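You operate a simulated robot arm through the tools that you are given. There is no shell and no other tool. Be economical: measure what you need, move in short steps, check, and stop when the job is done.

Carry out the task below with a simulated robot arm. There is one attempt and no reset: what you move stays moved.

## Task
Put the orange and the blue cartridge in the big saucepan.

The check looks at the end state, three seconds after you hand in, the way a careful person would. Anything else that was tipped, shoved, dropped, spilled or broken makes it a failure.

## Robot
A 5-joint arm with a two-finger parallel gripper, fixed in place. Base frame: the origin is at the foot of the arm, x ahead of it, y to its left, z up; the work surface is at about z = 0. Lengths are in m, angles in degrees, forces in N, time in s.
With the tool pointing down near the work surface it reaches from about 0.26 to 0.68 m from the base axis. Its first joint turns from -66.0 to 66.0 degrees. The tool tilts only in the upright plane through the base axis and itself; it spins freely about its own axis. Payload 2.9 kg.
Tool frame: the origin (TCP) lies between the finger pads and is the grasp point; the fingertips stand 0.03 m ahead of it; z points along the fingers, y is the line along which they close. Largest opening 0.11 m; finger width 0.02, thickness 0.01; the body of the gripper, 0.048 by 0.112 m, starts 0.055 m behind the TCP.
Orientation is told as [roll, pitch, yaw] about the base's x, y, z axes, in that order, counted from this pose: with the fingers straight down and closing along the base's y, the tool's x points along the base's -x, its y along +y and its z along -z.

## Interface
- The arm moves only by the tool servo_tool. Its arguments are lists of equal length, an entry for each row: "claw": the opening, from 0 (shut) to 1 (fully open); "travel": the shift along the tool's x, y, z in m, a list of three; "turn": the turn, a rotation vector about the tool's x, y, z in degrees, a list of three. In form: {"claw": [claw, ...], "travel": [[x, y, z], ...], "turn": [[ax, ay, az], ...]}. A call has 1 to 20 rows; each row is the pose to reach, as a shift and turn from the pose commanded when the call began, along the tool's axes at that moment. Rows are played at 5 a second. More than 0.05 m and 8.6 degrees between two rows, or a gripper value outside its range, and nothing of the call is played. A pose out of reach is approached as far as the arm can. The call stops where the force on the tool passes 40 N (or 10 N more than at its start, if that is more) or the arm is blocked; 0.2 s more then pass. Each finger travels about 0.108 m/s and halts on what it meets, pressing with about 36 N; the grip force reading is that of the motor and also rises with nothing between the fingers. The clock runs only during rows and for 0.2 s after the last one: add rows that repeat a pose to give the fingers time. The reply holds the time, the measured pose of the TCP, the force on the tool along the base axes, the opening and the grip force, in the units named above and with some noise.
- Cameras (640 x 400 px; columns grow to the right, rows downward): "scene" is fixed at [0.0268, -0.4544, 0.6154]; the picture's right is [0.76, -0.65, 0.00], its down [-0.32, -0.37, -0.87] and it looks along [0.56, 0.66, -0.49] (base axes); focal length 300 px, centre (320, 200). "wrist" rides on the gripper at [-0.036, 0, -0.057] in the tool frame; the picture's right is [0.00, -1.00, 0.00], its down [0.97, 0.00, -0.24] and it looks along [0.24, 0.00, 0.97] (tool axes); focal length 218 px, centre (320, 200). There is no depth. A picture from a camera that has moved, and an enlarged one, comes with that camera's place and axes in the base frame and with its lens. The place of the scene camera against the robot may be out by one fixed shift of up to 0.018 m in any direction.
- grab_frame(camera): a new picture of that camera. No time passes.
- close_up(camera, box): a new picture of the part [left, top, right, bottom] of that camera's present view, enlarged. No time passes.
- hand_in(): hands the job in; it is judged then, once.

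Work in short steps. Places have to be worked out from the pictures, the camera data and where the tool is seen: move nearer, look again, correct. Check each grasp and each placing, and mend what went wrong. You have 90 turns and 46 pictures in all, those below and enlarged ones among them. Open the gripper and draw the arm clear of the work before you hand the job in, unless the task says otherwise; then end with one line.

The tools are called after ">>>" as name(argument=value, ...) on one line, values as JSON. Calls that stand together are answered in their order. servo_tool: Moves the arm, as the interface text tells. Its arguments: {"type":"object","properties":{"claw":{"type":"array","items":{"type":"number"}},"travel":{"type":"array","items":{"type":"array","items":{"type":"number"}}},"turn":{"type":"array","items":{"type":"array","items":{"type":"number"}}}},"required":["claw","travel","turn"]} The other tools are called the same way: grab_frame (camera) takes a picture; close_up (camera, box) takes an enlarged picture of a part of a camera's view; hand_in () hands the job in.

At the start:

```text
time_s: 0.0
ee_pos: [0.3639, -0.0095, 0.3785]
orientation: [0.0, 0.0, 0.0]
ft_force: [-0.8, -0.3, 0.6]
opening: 0.1102
grasp_force: 0.1
```

scene: 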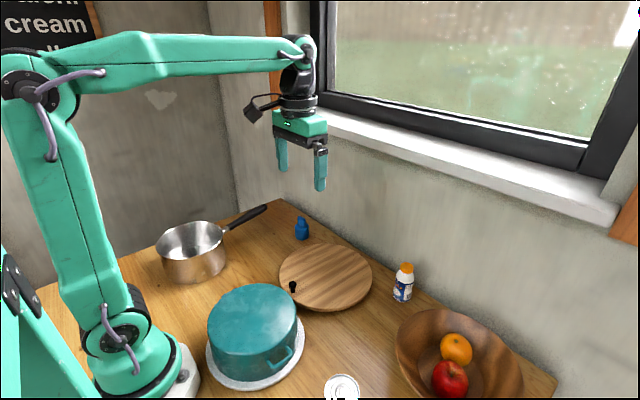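
wrist: 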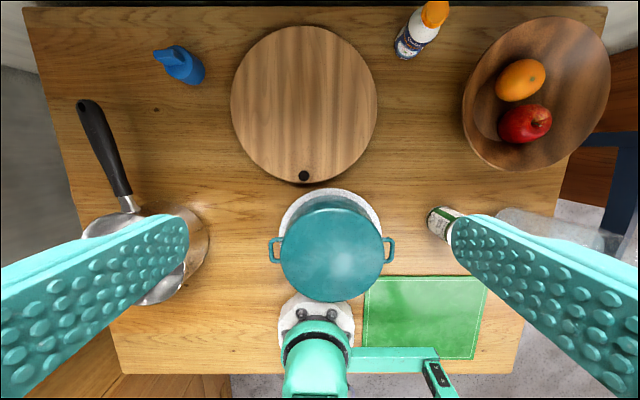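

I'll look closely at the candidate objects first: the blue item, the pans, and the fruit bowl.

>>> close_up(camera="scene", box=[140, 190, 330, 310])

>>> close_up(camera="scene", box=[370, 250, 560, 370])

>>> close_up(camera="wrist", box=[60, 10, 300, 160])

>>> close_up(camera="wrist", box=[380, 0, 620, 150])

```text
3.33 times, centred on (235, 250) of scene
camera zoom: at [0.0268, -0.4544, 0.6154], right [0.76, -0.65, 0.0], down [-0.32, -0.37, -0.87], along [0.56, 0.66, -0.49], focal length 999 px, centre (603, 33)
```

zoom: 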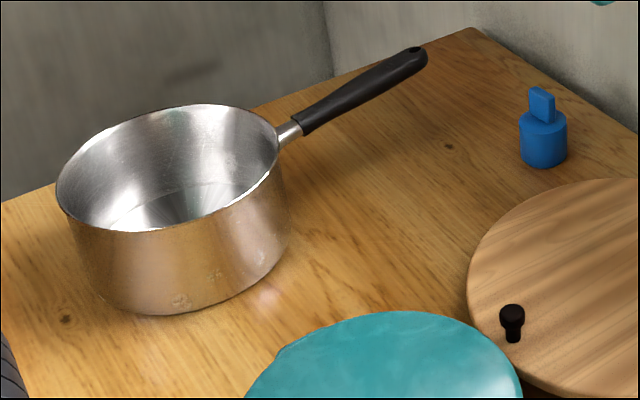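

```text
3.33 times, centred on (465, 310) of scene
camera zoom: at [0.0268, -0.4544, 0.6154], right [0.76, -0.65, 0.0], down [-0.32, -0.37, -0.87], along [0.56, 0.66, -0.49], focal length 999 px, centre (-163, -167)
```

zoom: 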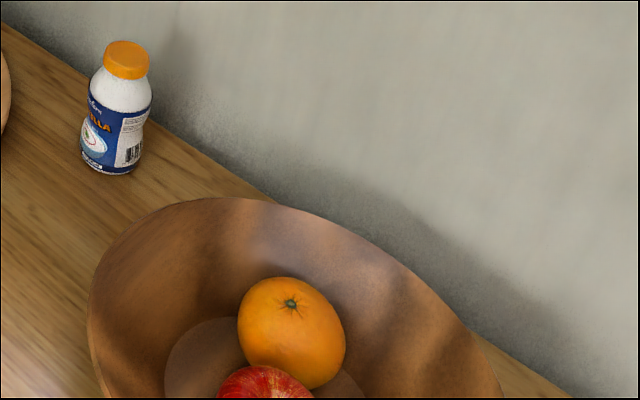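

```text
2.67 times, centred on (180, 85) of wrist
camera zoom: at [0.3996, -0.0084, 0.4375], right [0.0, -1.0, 0.0], down [-0.97, 0.0, 0.24], along [-0.24, 0.0, -0.97], focal length 582 px, centre (693, 507)
```

zoom: 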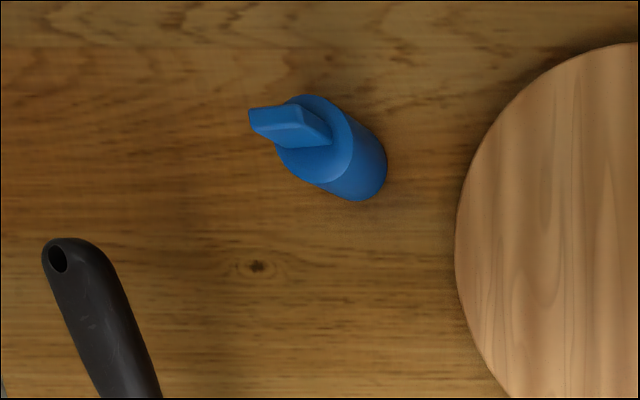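

```text
2.67 times, centred on (500, 75) of wrist
camera zoom: at [0.3996, -0.0084, 0.4375], right [0.0, -1.0, 0.0], down [-0.97, 0.0, 0.24], along [-0.24, 0.0, -0.97], focal length 582 px, centre (-160, 533)
```

zoom: 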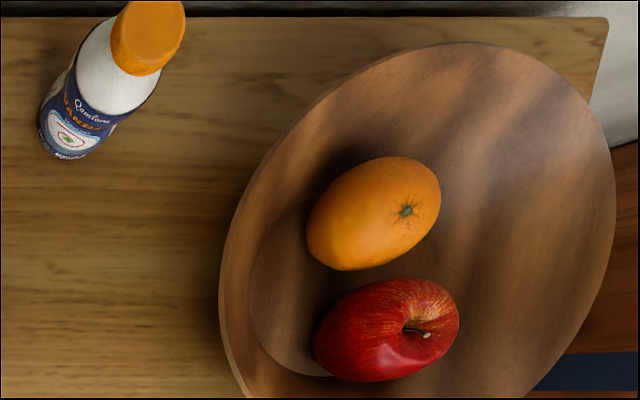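

The blue cylinder with a tab at about (0.525, 0.217) is the cartridge. The orange is at about (0.50, -0.335) beside the apple in the bowl, and the saucepan is at about (0.19, 0.32). I'll move above the bowl and look.

>>> servo_tool(claw=[1, 1, 1, 1, 1, 1, 1, 1, 1], travel=[[-0.014, -0.036, 0.01], [-0.028, -0.072, 0.02], [-0.042, -0.109, 0.035], [-0.056, -0.145, 0.05], [-0.07, -0.181, 0.065], [-0.084, -0.217, 0.08], [-0.1, -0.254, 0.1], [-0.116, -0.29, 0.12], [-0.116, -0.29, 0.12]], turn=[[0, 0, 0], [0, 0, 0], [0, 0, 0], [0, 0, 0], [0, 0, 0], [0, 0, 0], [0, 0, 0], [0, 0, 0], [0, 0, 0]])

>>> grab_frame(camera="wrist")

>>> grab_frame(camera="scene")

```text
time_s: 2.0
ee_pos: [0.4784, -0.2998, 0.2593]
orientation: [0.0, 0.1, 0.0]
ft_force: [-0.1, 0.2, -0.6]
opening: 0.1101
grasp_force: 0.1
```

```text
39 pictures are left
camera wrist: at [0.514, -0.2987, 0.3173], right [0.0, -1.0, 0.0], down [-0.97, 0.0, 0.24], along [-0.24, 0.0, -0.97], focal length 218 px, centre (320, 200)
```

wrist: 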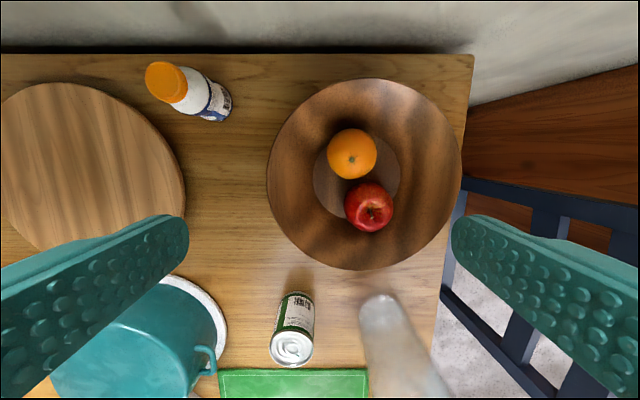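

```text
38 pictures are left
```

scene: 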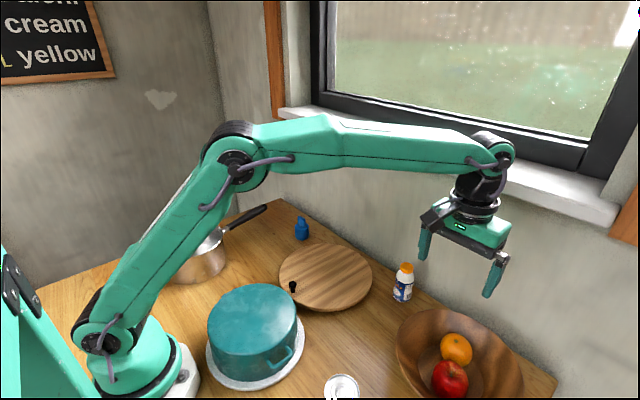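

The orange is at about (0.505, -0.337), roughly 62 mm across, with the apple at (0.438, -0.362). I'll turn so the fingers close across the line to the apple, and descend partway with a narrower opening.

>>> servo_tool(claw=[0.95, 0.9, 0.85, 0.79, 0.79], travel=[[-0.007, -0.01, 0.032], [-0.014, -0.02, 0.064], [-0.02, -0.029, 0.096], [-0.0266, -0.037, 0.129], [-0.0266, -0.037, 0.129]], turn=[[0, 0, -5.5], [0, 0, -11], [0, 0, -16.5], [0, 0, -22], [0, 0, -22]])

>>> grab_frame(camera="wrist")

>>> close_up(camera="scene", box=[370, 230, 562, 350])

```text
time_s: 3.2
ee_pos: [0.5053, -0.3368, 0.1298]
orientation: [0.0, -0.1, 21.9]
ft_force: [-0.9, -0.5, 0.0]
opening: 0.0868
grasp_force: 0.1
```

```text
37 pictures are left
camera wrist: at [0.5383, -0.3237, 0.1874], right [0.37, -0.93, 0.0], down [-0.9, -0.36, 0.24], along [-0.22, -0.09, -0.97], focal length 218 px, centre (320, 200)
```

wrist: 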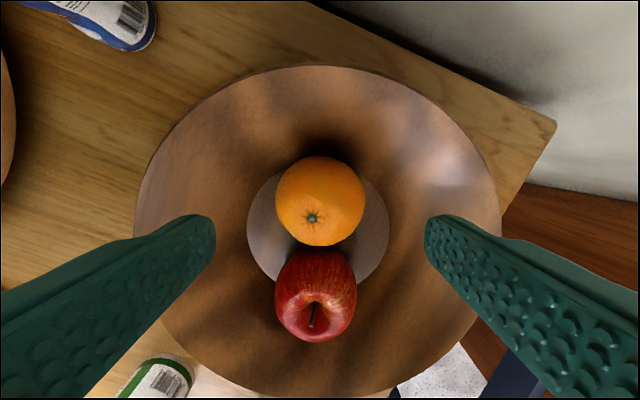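

```text
3.33 times, centred on (466, 290) of scene
camera zoom: at [0.0268, -0.4544, 0.6154], right [0.76, -0.65, 0.0], down [-0.32, -0.37, -0.87], along [0.56, 0.66, -0.49], focal length 999 px, centre (-167, -100)
```

zoom: 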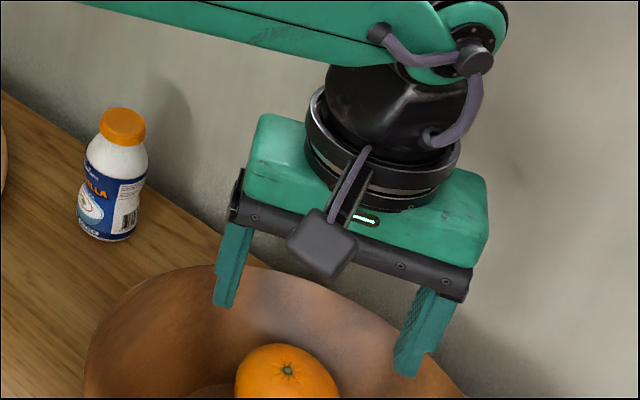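

The orange is centred between the fingers. I'll descend to z≈0.06 and close.

>>> servo_tool(claw=[0.79, 0.79, 0.79, 0.79, 0.6, 0.5, 0.5, 0.5, 0.5], travel=[[0, 0, 0.025], [0, 0, 0.05], [0, 0, 0.07], [0, 0, 0.07], [0, 0, 0.07], [0, 0, 0.07], [0, 0, 0.07], [0, 0, 0.07], [0, 0, 0.07]], turn=[[0, 0, 0], [0, 0, 0], [0, 0, 0], [0, 0, 0], [0, 0, 0], [0, 0, 0], [0, 0, 0], [0, 0, 0], [0, 0, 0]])

>>> grab_frame(camera="wrist")

```text
time_s: 5.2
ee_pos: [0.505, -0.3362, 0.0585]
orientation: [0.0, -0.1, 22.0]
ft_force: [0.3, -0.2, 0.1]
opening: 0.0596
grasp_force: 35.9
```

```text
35 pictures are left
camera wrist: at [0.5387, -0.322, 0.1166], right [0.37, -0.93, 0.0], down [-0.9, -0.36, 0.24], along [-0.22, -0.09, -0.97], focal length 218 px, centre (320, 200)
```

wrist: 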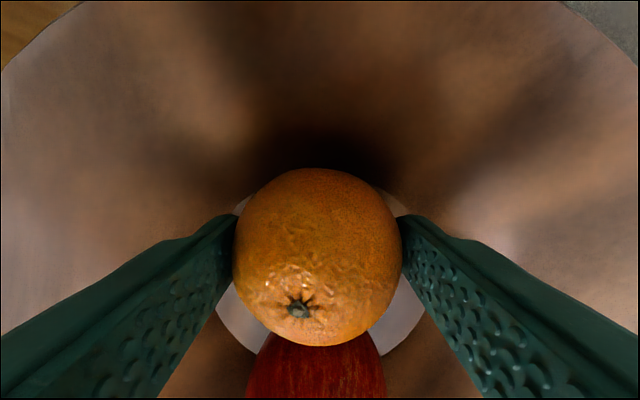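

Gripped at 60 mm. I'll lift straight up slowly.

>>> servo_tool(claw=[0.5, 0.5, 0.5, 0.5, 0.5, 0.5, 0.5, 0.5, 0.5], travel=[[0, 0, -0.01], [0, 0, -0.025], [0, 0, -0.045], [0, 0, -0.07], [0, 0, -0.1], [0, 0, -0.13], [0, 0, -0.16], [0, 0, -0.19], [0, 0, -0.2]], turn=[[0, 0, 0], [0, 0, 0], [0, 0, 0], [0, 0, 0], [0, 0, 0], [0, 0, 0], [0, 0, 0], [0, 0, 0], [0, 0, 0]])

>>> grab_frame(camera="wrist")

```text
time_s: 7.2
ee_pos: [0.5069, -0.3341, 0.2601]
orientation: [0.1, 0.0, 21.9]
ft_force: [0.6, -0.6, -0.5]
opening: 0.0596
grasp_force: 36.5
```

```text
34 pictures are left
camera wrist: at [0.5399, -0.3198, 0.3177], right [0.37, -0.93, 0.0], down [-0.9, -0.36, 0.24], along [-0.22, -0.09, -0.97], focal length 218 px, centre (320, 200)
```

wrist: 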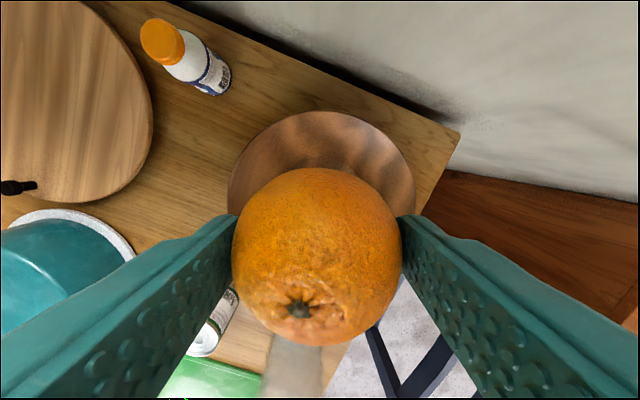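

Orange held. I'll carry it toward the left side at this height, turning the tool back to yaw 0.

>>> servo_tool(claw=[0.5, 0.5, 0.5, 0.5, 0.5, 0.5, 0.5, 0.5, 0.5, 0.5, 0.5], travel=[[-0.0045, 0.0396, 0], [-0.009, 0.0792, 0], [-0.0134, 0.1188, 0], [-0.0179, 0.1584, 0], [-0.0224, 0.198, 0], [-0.0269, 0.2376, 0], [-0.0314, 0.2772, 0], [-0.0358, 0.3168, 0], [-0.0403, 0.3564, 0], [-0.0448, 0.396, 0], [-0.0448, 0.396, 0]], turn=[[0, 0, 2.2], [0, 0, 4.4], [0, 0, 6.6], [0, 0, 8.8], [0, 0, 11], [0, 0, 13.2], [0, 0, 15.4], [0, 0, 17.6], [0, 0, 19.8], [0, 0, 22], [0, 0, 22]])

>>> grab_frame(camera="wrist")

```text
time_s: 9.6
ee_pos: [0.3997, 0.0511, 0.2608]
orientation: [0.0, 0.0, -0.1]
ft_force: [-0.5, 0.8, -1.8]
opening: 0.0596
grasp_force: 36.1
```

```text
33 pictures are left
camera wrist: at [0.4353, 0.0503, 0.318], right [0.0, -1.0, 0.0], down [-0.97, 0.0, 0.24], along [-0.24, 0.0, -0.97], focal length 218 px, centre (320, 200)
```

wrist: 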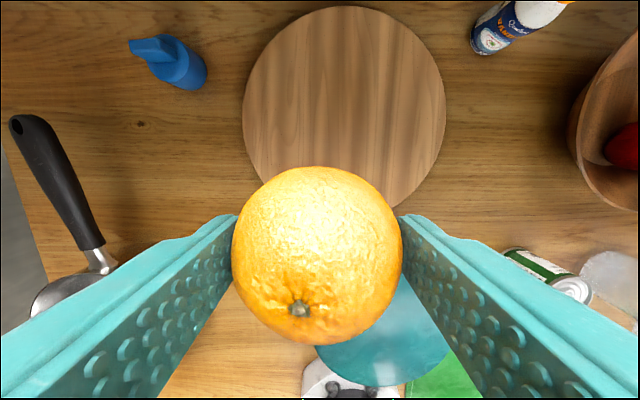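

The pan handle runs along +x at y≈0.33; pan centre is estimated at (0.19, 0.31). I'll approach above it and look.

>>> servo_tool(claw=[0.5, 0.5, 0.5, 0.5, 0.5, 0.5, 0.5], travel=[[0.023, 0.033, 0], [0.046, 0.066, 0], [0.07, 0.1, 0], [0.093, 0.133, 0], [0.116, 0.166, 0], [0.14, 0.2, 0], [0.14, 0.2, 0]], turn=[[0, 0, 0], [0, 0, 0], [0, 0, 0], [0, 0, 0], [0, 0, 0], [0, 0, 0], [0, 0, 0]])

>>> grab_frame(camera="wrist")

>>> grab_frame(camera="scene")

```text
time_s: 11.2
ee_pos: [0.2554, 0.2495, 0.2591]
orientation: [0.0, 0.0, -0.1]
ft_force: [-0.5, 0.1, -1.0]
opening: 0.0595
grasp_force: 36.1
```

```text
32 pictures are left
camera wrist: at [0.2919, 0.2498, 0.3173], right [0.0, -1.0, 0.0], down [-0.97, 0.0, 0.24], along [-0.24, 0.0, -0.97], focal length 218 px, centre (320, 200)
```

wrist: 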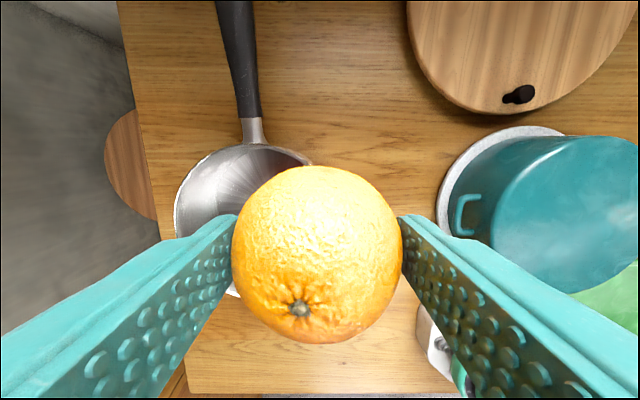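

```text
31 pictures are left
```

scene: 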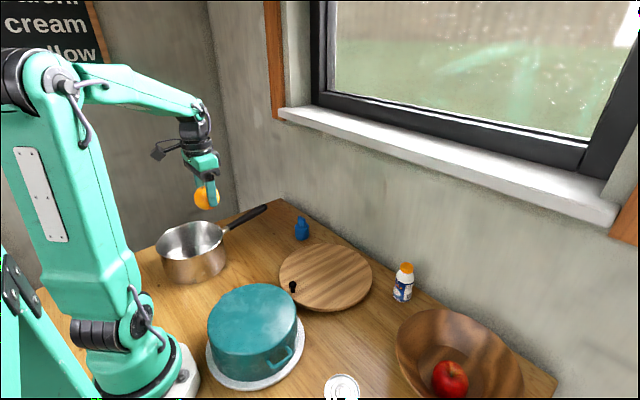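

From this view the pan centre is about (0.202, 0.320) with radius 0.09. I'll move the orange above (0.202, 0.307).

>>> servo_tool(claw=[0.5, 0.5, 0.5, 0.5], travel=[[0.027, 0.03, 0], [0.055, 0.057, 0.02], [0.055, 0.057, 0.05], [0.055, 0.057, 0.05]], turn=[[0, 0, 0], [0, 0, 0], [0, 0, 0], [0, 0, 0]])

>>> grab_frame(camera="wrist")

>>> close_up(camera="scene", box=[120, 180, 280, 280])

```text
time_s: 12.2
ee_pos: [0.2024, 0.3045, 0.2119]
orientation: [0.0, 0.0, -0.1]
ft_force: [-0.1, 0.2, -1.4]
opening: 0.0595
grasp_force: 35.9
```

```text
30 pictures are left
camera wrist: at [0.2379, 0.3043, 0.2703], right [0.0, -1.0, 0.0], down [-0.97, 0.0, 0.24], along [-0.24, 0.0, -0.97], focal length 218 px, centre (320, 200)
```

wrist: 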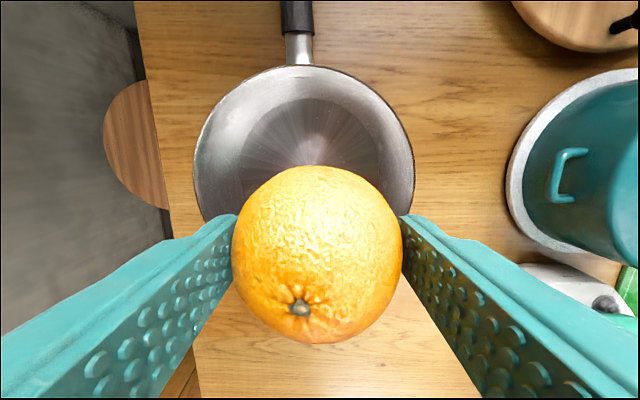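

```text
4.00 times, centred on (200, 230) of scene
camera zoom: at [0.0268, -0.4544, 0.6154], right [0.76, -0.65, 0.0], down [-0.32, -0.37, -0.87], along [0.56, 0.66, -0.49], focal length 1199 px, centre (800, 80)
```

zoom: 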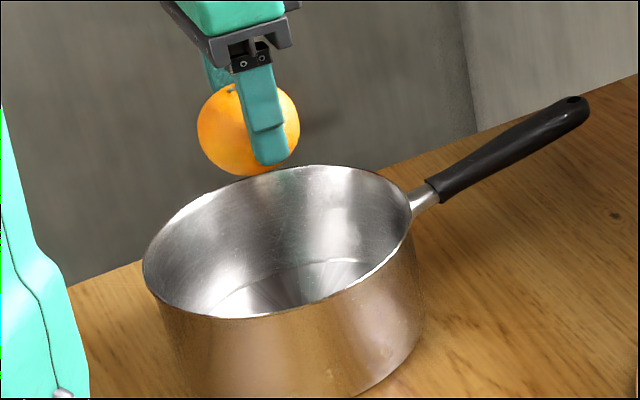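

The rim centre reads (0.202, 0.318) and the fingers fit well inside. Lowering to z≈0.10 and then on to 0.057.

>>> servo_tool(claw=[0.5, 0.5, 0.5, 0.5, 0.5], travel=[[0, 0, 0.03], [0, 0, 0.06], [0, 0, 0.09], [0, 0, 0.11], [0, 0, 0.11]], turn=[[0, 0, 0], [0, 0, 0], [0, 0, 0], [0, 0, 0], [0, 0, 0]])

>>> close_up(camera="scene", box=[120, 180, 280, 280])

>>> grab_frame(camera="wrist")

```text
time_s: 13.4
ee_pos: [0.2038, 0.3027, 0.1013]
orientation: [0.0, 0.0, -0.1]
ft_force: [-0.4, 0.2, -0.7]
opening: 0.0592
grasp_force: 36.2
```

```text
4.00 times, centred on (200, 230) of scene
camera zoom: at [0.0268, -0.4544, 0.6154], right [0.76, -0.65, 0.0], down [-0.32, -0.37, -0.87], along [0.56, 0.66, -0.49], focal length 1199 px, centre (800, 80)
```

zoom: 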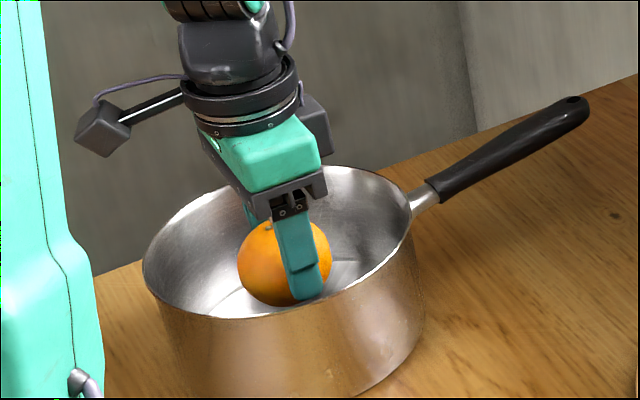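

```text
27 pictures are left
camera wrist: at [0.238, 0.3038, 0.1589], right [0.0, -1.0, 0.0], down [-0.97, 0.0, 0.24], along [-0.24, 0.0, -0.97], focal length 218 px, centre (320, 200)
```

wrist: 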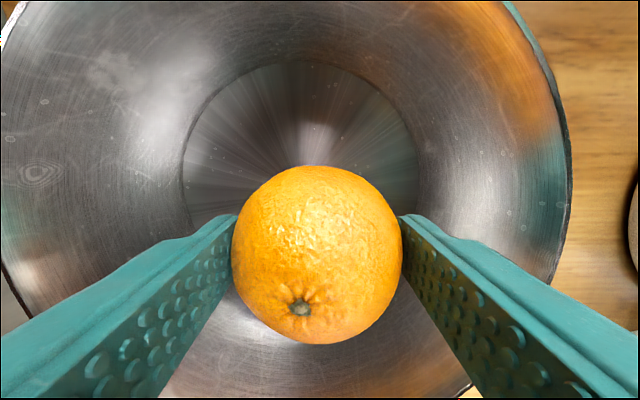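

The orange is inside the pan over the floor. Lowering the rest and opening gently.

>>> servo_tool(claw=[0.5, 0.5, 0.5, 0.5, 0.58, 0.66, 0.74, 0.76, 0.76], travel=[[0, 0, 0.015], [0, 0, 0.03], [0, 0, 0.045], [0, 0, 0.045], [0, 0, 0.045], [0, 0, 0.045], [0, 0, 0.045], [0, 0, 0.045], [0, 0, 0.045]], turn=[[0, 0, 0], [0, 0, 0], [0, 0, 0], [0, 0, 0], [0, 0, 0], [0, 0, 0], [0, 0, 0], [0, 0, 0], [0, 0, 0]])

>>> grab_frame(camera="wrist")

```text
time_s: 15.4
ee_pos: [0.2027, 0.3055, 0.0572]
orientation: [0.1, 0.0, 0.0]
ft_force: [0.2, 0.2, -0.1]
opening: 0.0834
grasp_force: 0.0
```

```text
26 pictures are left
camera wrist: at [0.2392, 0.3049, 0.1145], right [0.0, -1.0, 0.0], down [-0.97, 0.0, 0.24], along [-0.24, 0.0, -0.97], focal length 218 px, centre (320, 200)
```

wrist: 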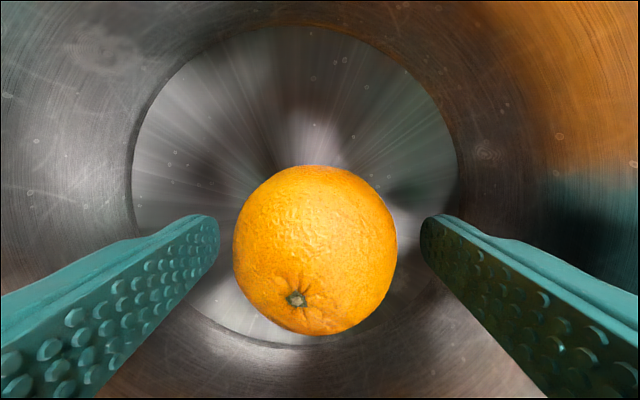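

Orange rests in the pan. I'll rise straight up and go over toward the cartridge for a closer look.

>>> servo_tool(claw=[0.76, 0.76, 0.76, 0.85, 0.95, 1, 1, 1, 1, 1, 1, 1, 1], travel=[[0, 0, -0.03], [0, 0, -0.07], [0, 0, -0.11], [0, 0, -0.15], [0, 0, -0.19], [-0.04, -0.016, -0.19], [-0.08, -0.032, -0.19], [-0.12, -0.048, -0.19], [-0.16, -0.064, -0.18], [-0.2, -0.08, -0.17], [-0.24, -0.094, -0.16], [-0.27, -0.105, -0.15], [-0.27, -0.105, -0.15]], turn=[[0, 0, 0], [0, 0, 0], [0, 0, 0], [0, 0, 0], [0, 0, 0], [0, 0, 0], [0, 0, 0], [0, 0, 0], [0, 0, 0], [0, 0, 0], [0, 0, 0], [0, 0, 0], [0, 0, 0]])

>>> grab_frame(camera="wrist")

>>> grab_frame(camera="scene")

```text
time_s: 18.2
ee_pos: [0.4784, 0.1982, 0.1997]
orientation: [0.0, 0.0, 0.0]
ft_force: [-0.6, -0.2, -0.8]
opening: 0.1099
grasp_force: 0.0
```

```text
25 pictures are left
camera wrist: at [0.5141, 0.1985, 0.2596], right [0.0, -1.0, 0.0], down [-0.97, 0.0, 0.24], along [-0.24, 0.0, -0.97], focal length 218 px, centre (320, 200)
```

wrist: 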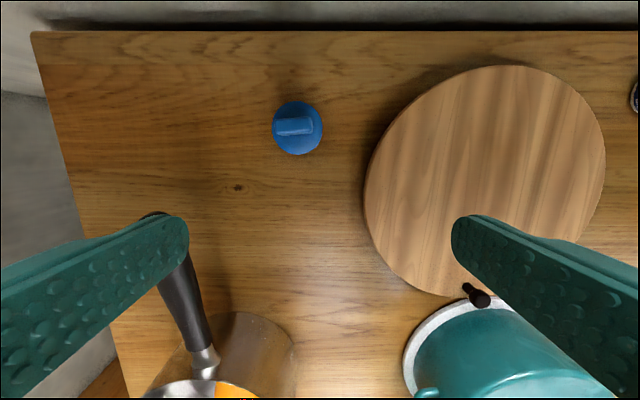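

```text
24 pictures are left
```

scene: 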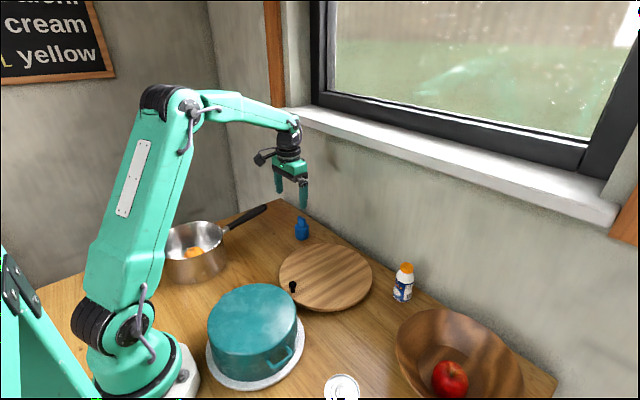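

Cartridge axis is at about (0.531, 0.219), 46 mm across, tab along y. I'll move above it with a reduced opening and check.

>>> servo_tool(claw=[0.9, 0.8, 0.74, 0.74], travel=[[-0.026, 0.01, 0.02], [-0.0526, 0.021, 0.04], [-0.0526, 0.021, 0.07], [-0.0526, 0.021, 0.07]], turn=[[0, 0, 0], [0, 0, 0], [0, 0, 0], [0, 0, 0]])

>>> grab_frame(camera="wrist")

>>> close_up(camera="scene", box=[240, 160, 368, 240])

```text
time_s: 19.2
ee_pos: [0.5253, 0.2214, 0.1343]
orientation: [-0.1, 0.1, 0.1]
ft_force: [0.1, 0.4, -0.3]
opening: 0.0816
grasp_force: 0.1
```

```text
23 pictures are left
camera wrist: at [0.5611, 0.2226, 0.1921], right [0.0, -1.0, 0.0], down [-0.97, 0.0, 0.24], along [-0.24, 0.0, -0.97], focal length 218 px, centre (320, 200)
```

wrist: 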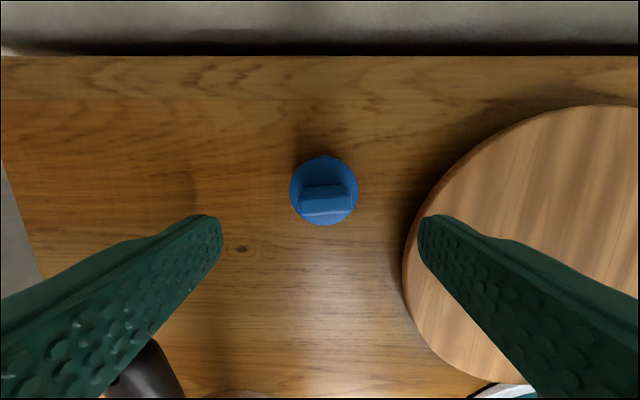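

```text
5.00 times, centred on (304, 200) of scene
camera zoom: at [0.0268, -0.4544, 0.6154], right [0.76, -0.65, 0.0], down [-0.32, -0.37, -0.87], along [0.56, 0.66, -0.49], focal length 1499 px, centre (400, 200)
```

zoom: 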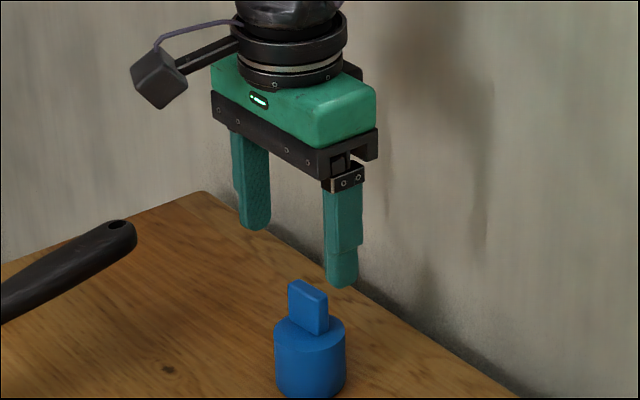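

The cartridge axis reads (0.533, 0.220), well centred. I'll nudge 4 mm forward, descend to z≈0.04 and close.

>>> servo_tool(claw=[0.74, 0.74, 0.74, 0.74, 0.74, 0.6, 0.5, 0.4, 0.36, 0.36, 0.36], travel=[[-0.004, 0, 0.02], [-0.004, 0, 0.045], [-0.004, 0, 0.07], [-0.004, 0, 0.091], [-0.004, 0, 0.091], [-0.004, 0, 0.091], [-0.004, 0, 0.091], [-0.004, 0, 0.091], [-0.004, 0, 0.091], [-0.004, 0, 0.091], [-0.004, 0, 0.091]], turn=[[0, 0, 0], [0, 0, 0], [0, 0, 0], [0, 0, 0], [0, 0, 0], [0, 0, 0], [0, 0, 0], [0, 0, 0], [0, 0, 0], [0, 0, 0], [0, 0, 0]])

>>> grab_frame(camera="wrist")

```text
time_s: 21.6
ee_pos: [0.5334, 0.2225, 0.0429]
orientation: [0.0, 0.0, 0.0]
ft_force: [-0.1, -0.2, 0.2]
opening: 0.0462
grasp_force: 36.2
```

```text
21 pictures are left
camera wrist: at [0.5696, 0.2233, 0.1011], right [0.0, -1.0, 0.0], down [-0.97, 0.0, 0.24], along [-0.24, 0.0, -0.97], focal length 218 px, centre (320, 200)
```

wrist: 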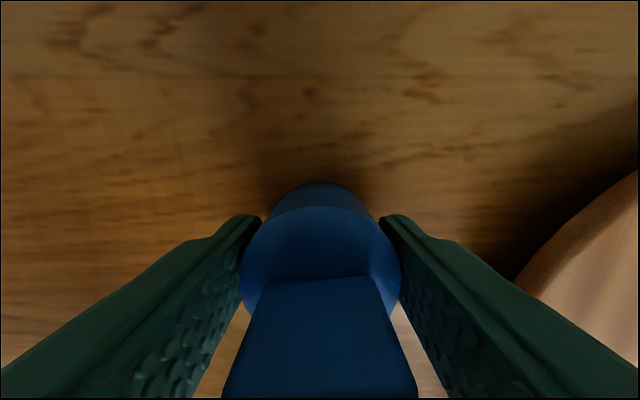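

Gripped at 46 mm. Lifting straight up, then carrying back toward the pan.

>>> servo_tool(claw=[0.36, 0.36, 0.36, 0.36, 0.36, 0.36, 0.36, 0.36, 0.36, 0.36, 0.36, 0.36, 0.36, 0.36], travel=[[0, 0, -0.01], [0, 0, -0.03], [0, 0, -0.06], [0, 0, -0.1], [0, 0, -0.14], [0, 0, -0.18], [0, 0, -0.21], [0.04, 0.005, -0.21], [0.08, 0.015, -0.21], [0.12, 0.025, -0.21], [0.16, 0.035, -0.21], [0.2, 0.045, -0.21], [0.24, 0.055, -0.21], [0.24, 0.055, -0.21]], turn=[[0, 0, 0], [0, 0, 0], [0, 0, 0], [0, 0, 0], [0, 0, 0], [0, 0, 0], [0, 0, 0], [0, 0, 0], [0, 0, 0], [0, 0, 0], [0, 0, 0], [0, 0, 0], [0, 0, 0], [0, 0, 0]])

>>> grab_frame(camera="wrist")

>>> close_up(camera="scene", box=[120, 170, 312, 290])

```text
time_s: 24.6
ee_pos: [0.2935, 0.2783, 0.2566]
orientation: [0.0, 0.0, -0.2]
ft_force: [-1.2, 0.5, -1.0]
opening: 0.0466
grasp_force: 36.4
```

```text
20 pictures are left
camera wrist: at [0.3296, 0.2779, 0.3148], right [0.0, -1.0, 0.0], down [-0.97, 0.0, 0.24], along [-0.24, 0.0, -0.97], focal length 218 px, centre (320, 200)
```

wrist: 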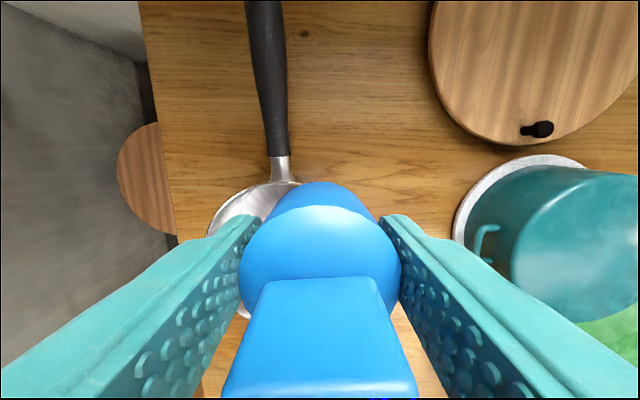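

```text
3.33 times, centred on (216, 230) of scene
camera zoom: at [0.0268, -0.4544, 0.6154], right [0.76, -0.65, 0.0], down [-0.32, -0.37, -0.87], along [0.56, 0.66, -0.49], focal length 999 px, centre (667, 100)
```

zoom: 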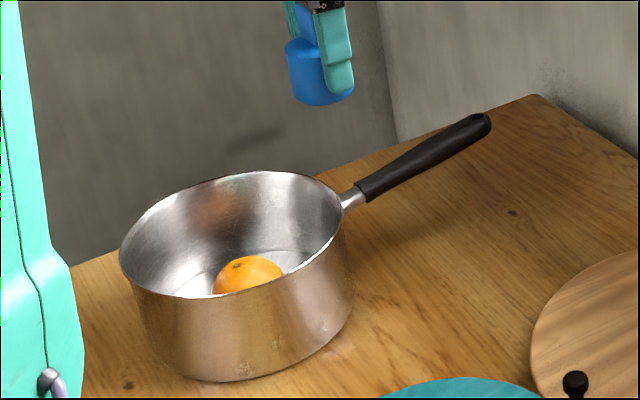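

The orange stays near the pan centre at about (0.203, 0.306). I'll place the cartridge on the +y side at about (0.202, 0.373), with the fingers closing along x, so I'm moving above there with a 90° turn.

>>> servo_tool(claw=[0.36, 0.36, 0.36, 0.36, 0.36, 0.36, 0.36, 0.36, 0.36, 0.36, 0.36, 0.36, 0.36], travel=[[0.0076, 0.0078, 0], [0.0152, 0.0157, 0], [0.0229, 0.0235, 0], [0.0305, 0.0313, 0], [0.0381, 0.039, 0], [0.0457, 0.047, 0], [0.0534, 0.0548, 0], [0.061, 0.0627, 0], [0.0686, 0.0705, 0.01], [0.0763, 0.0783, 0.02], [0.0839, 0.0862, 0.03], [0.0915, 0.094, 0.04], [0.0915, 0.094, 0.04]], turn=[[0, 0, 7.5], [0, 0, 15], [0, 0, 22.5], [0, 0, 30], [0, 0, 37.5], [0, 0, 45], [0, 0, 52.5], [0, 0, 60], [0, 0, 67.5], [0, 0, 75], [0, 0, 82.5], [0, 0, 90], [0, 0, 90]])

>>> grab_frame(camera="wrist")

>>> close_up(camera="scene", box=[120, 170, 312, 290])

```text
time_s: 27.4
ee_pos: [0.1988, 0.3702, 0.2151]
orientation: [0.0, -0.1, -90.1]
ft_force: [-0.9, 0.2, -0.5]
opening: 0.0466
grasp_force: 36.6
```

```text
18 pictures are left
camera wrist: at [0.1982, 0.3344, 0.2732], right [-1.0, 0.0, 0.0], down [0.0, 0.97, 0.24], along [0.0, 0.24, -0.97], focal length 218 px, centre (320, 200)
```

wrist: 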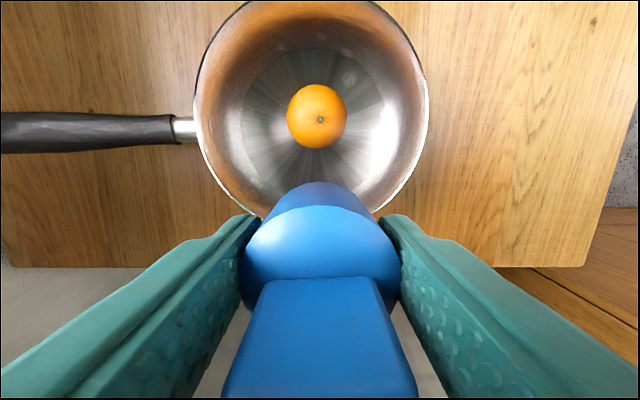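

```text
3.33 times, centred on (216, 230) of scene
camera zoom: at [0.0268, -0.4544, 0.6154], right [0.76, -0.65, 0.0], down [-0.32, -0.37, -0.87], along [0.56, 0.66, -0.49], focal length 999 px, centre (667, 100)
```

zoom: 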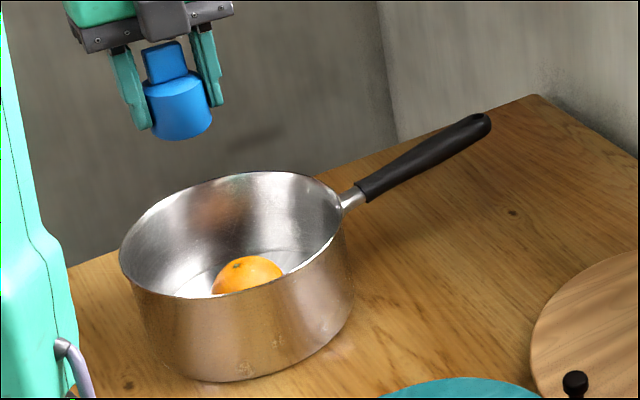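

Pan centre (0.204, 0.319) and orange (0.201, 0.3055) are confirmed, so there's a clear spot at y≈0.372. Lowering partway.

>>> servo_tool(claw=[0.36, 0.36, 0.36, 0.36, 0.36], travel=[[0.002, 0.004, 0.03], [0.002, 0.004, 0.06], [0.002, 0.004, 0.09], [0.002, 0.004, 0.115], [0.002, 0.004, 0.115]], turn=[[0, 0, 0], [0, 0, 0], [0, 0, 0], [0, 0, 0], [0, 0, 0]])

>>> grab_frame(camera="wrist")

>>> close_up(camera="scene", box=[120, 190, 280, 290])

```text
time_s: 28.6
ee_pos: [0.2036, 0.3709, 0.1015]
orientation: [0.0, 0.1, -90.0]
ft_force: [-0.5, 0.5, -0.6]
opening: 0.0466
grasp_force: 35.9
```

```text
16 pictures are left
camera wrist: at [0.2029, 0.3351, 0.1597], right [-1.0, 0.0, 0.0], down [0.0, 0.97, 0.24], along [0.0, 0.24, -0.97], focal length 218 px, centre (320, 200)
```

wrist: 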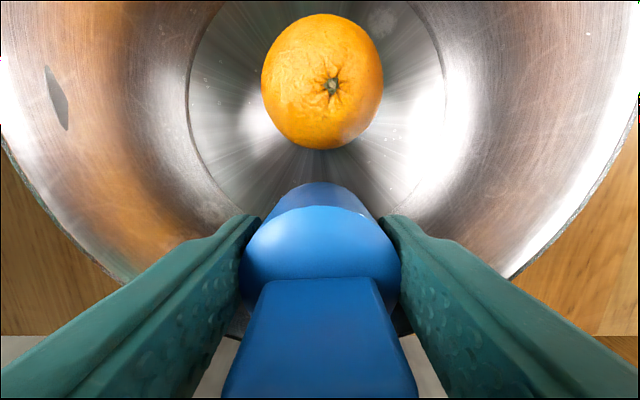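

```text
4.00 times, centred on (200, 240) of scene
camera zoom: at [0.0268, -0.4544, 0.6154], right [0.76, -0.65, 0.0], down [-0.32, -0.37, -0.87], along [0.56, 0.66, -0.49], focal length 1199 px, centre (800, 40)
```

zoom: 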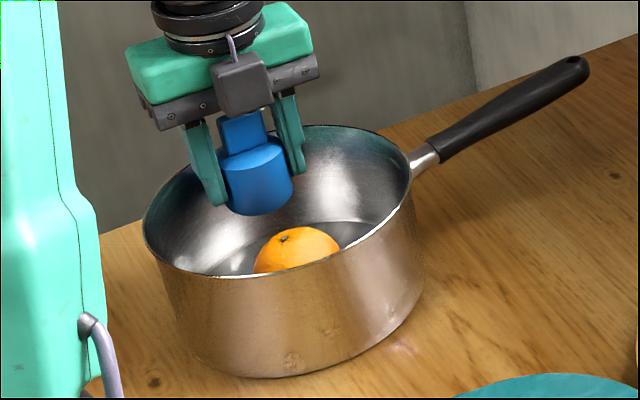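

Everything is clear. Lowering the last 5 cm and opening slightly to release.

>>> servo_tool(claw=[0.36, 0.36, 0.36, 0.36, 0.44, 0.5, 0.56, 0.6, 0.6], travel=[[-0.003, 0, 0.018], [-0.003, 0, 0.036], [-0.003, 0, 0.051], [-0.003, 0, 0.052], [-0.003, 0, 0.052], [-0.003, 0, 0.052], [-0.003, 0, 0.052], [-0.003, 0, 0.052], [-0.003, 0, 0.052]], turn=[[0, 0, 0], [0, 0, 0], [0, 0, 0], [0, 0, 0], [0, 0, 0], [0, 0, 0], [0, 0, 0], [0, 0, 0], [0, 0, 0]])

>>> grab_frame(camera="wrist")

```text
time_s: 30.6
ee_pos: [0.2048, 0.3687, 0.0492]
orientation: [0.1, 0.1, -90.0]
ft_force: [-0.6, 0.1, 0.3]
opening: 0.066
grasp_force: 0.0
```

```text
14 pictures are left
camera wrist: at [0.2035, 0.3333, 0.1069], right [-1.0, 0.0, 0.0], down [0.0, 0.97, 0.24], along [0.0, 0.24, -0.97], focal length 218 px, centre (320, 200)
```

wrist: 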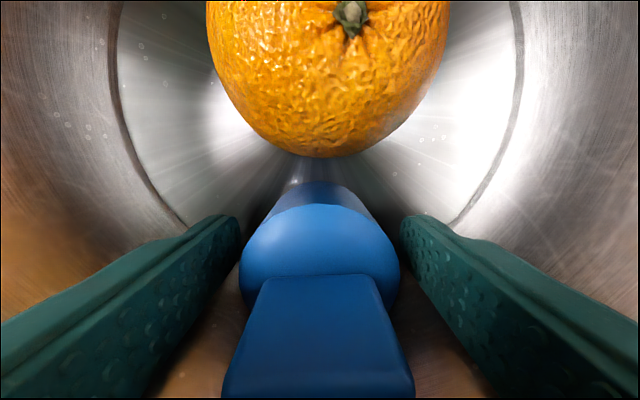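

Released and standing upright. I'll rise straight up, then draw away from the pan.

>>> servo_tool(claw=[0.6, 0.6, 0.6, 0.6, 0.7, 0.8, 0.9, 0.9, 0.9], travel=[[0, 0, -0.02], [0, 0, -0.05], [0, 0, -0.09], [0, 0, -0.13], [0, 0, -0.17], [0, 0, -0.21], [-0.03, 0.03, -0.21], [-0.06, 0.06, -0.21], [-0.06, 0.06, -0.21]], turn=[[0, 0, 0], [0, 0, 0], [0, 0, 0], [0, 0, 0], [0, 0, 0], [0, 0, 0], [0, 0, 0], [0, 0, 0], [0, 0, 0]])

>>> grab_frame(camera="scene")

>>> grab_frame(camera="wrist")

```text
time_s: 32.6
ee_pos: [0.2623, 0.3101, 0.2598]
orientation: [-0.2, -0.1, -90.1]
ft_force: [-0.4, 0.1, 0.5]
opening: 0.0993
grasp_force: 0.0
```

```text
13 pictures are left
```

scene: 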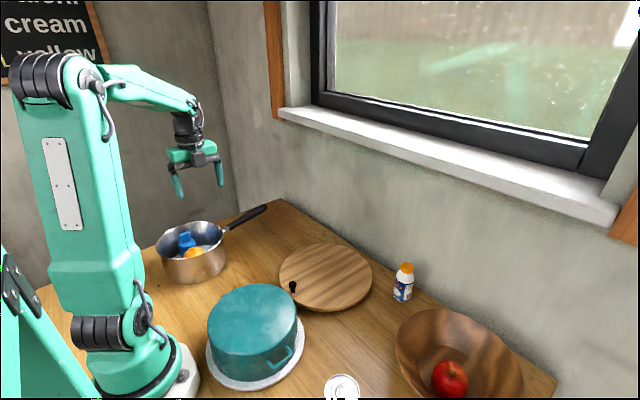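

```text
12 pictures are left
camera wrist: at [0.2618, 0.2742, 0.3166], right [-1.0, 0.0, 0.0], down [0.0, 0.97, 0.24], along [0.0, 0.24, -0.97], focal length 218 px, centre (320, 200)
```

wrist: 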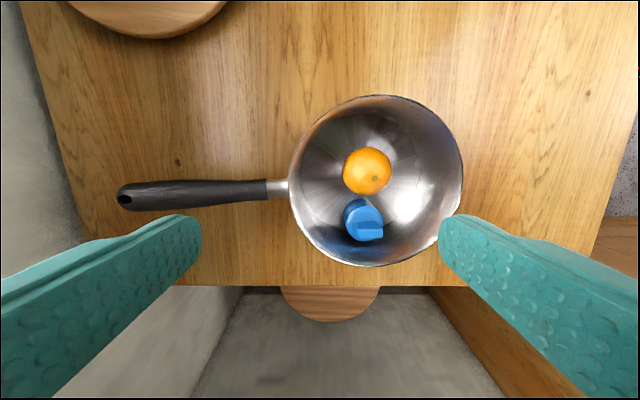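

Both items are in the saucepan and nothing else is disturbed. I'll move the arm further clear of the pan toward its start area.

>>> servo_tool(claw=[1, 1, 1, 1, 1, 1, 1, 1], travel=[[-0.035, 0.015, -0.01], [-0.07, 0.03, -0.02], [-0.105, 0.045, -0.03], [-0.14, 0.06, -0.04], [-0.175, 0.075, -0.05], [-0.21, 0.085, -0.06], [-0.25, 0.095, -0.07], [-0.25, 0.095, -0.07]], turn=[[0, 0, 0], [0, 0, 0], [0, 0, 0], [0, 0, 0], [0, 0, 0], [0, 0, 0], [0, 0, 0], [0, 0, 0]])

>>> grab_frame(camera="scene")

```text
time_s: 34.4
ee_pos: [0.3609, 0.0577, 0.327]
orientation: [0.0, 0.0, -90.0]
ft_force: [0.4, -0.6, -0.9]
opening: 0.1099
grasp_force: 0.1
```

```text
11 pictures are left
```

scene: 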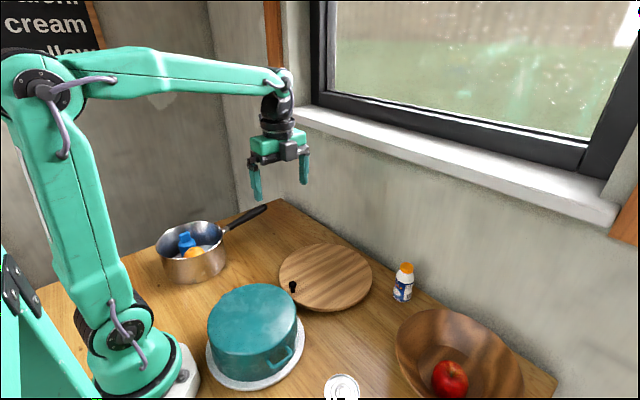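

The arm is clear and the orange and cartridge are both in the saucepan, so I'm handing in.

>>> hand_in()

```text
The job is handed in.
```

The orange and the blue cartridge are both in the big saucepan; in the last pictures nothing else looked moved, the gripper was open and the arm was clear.
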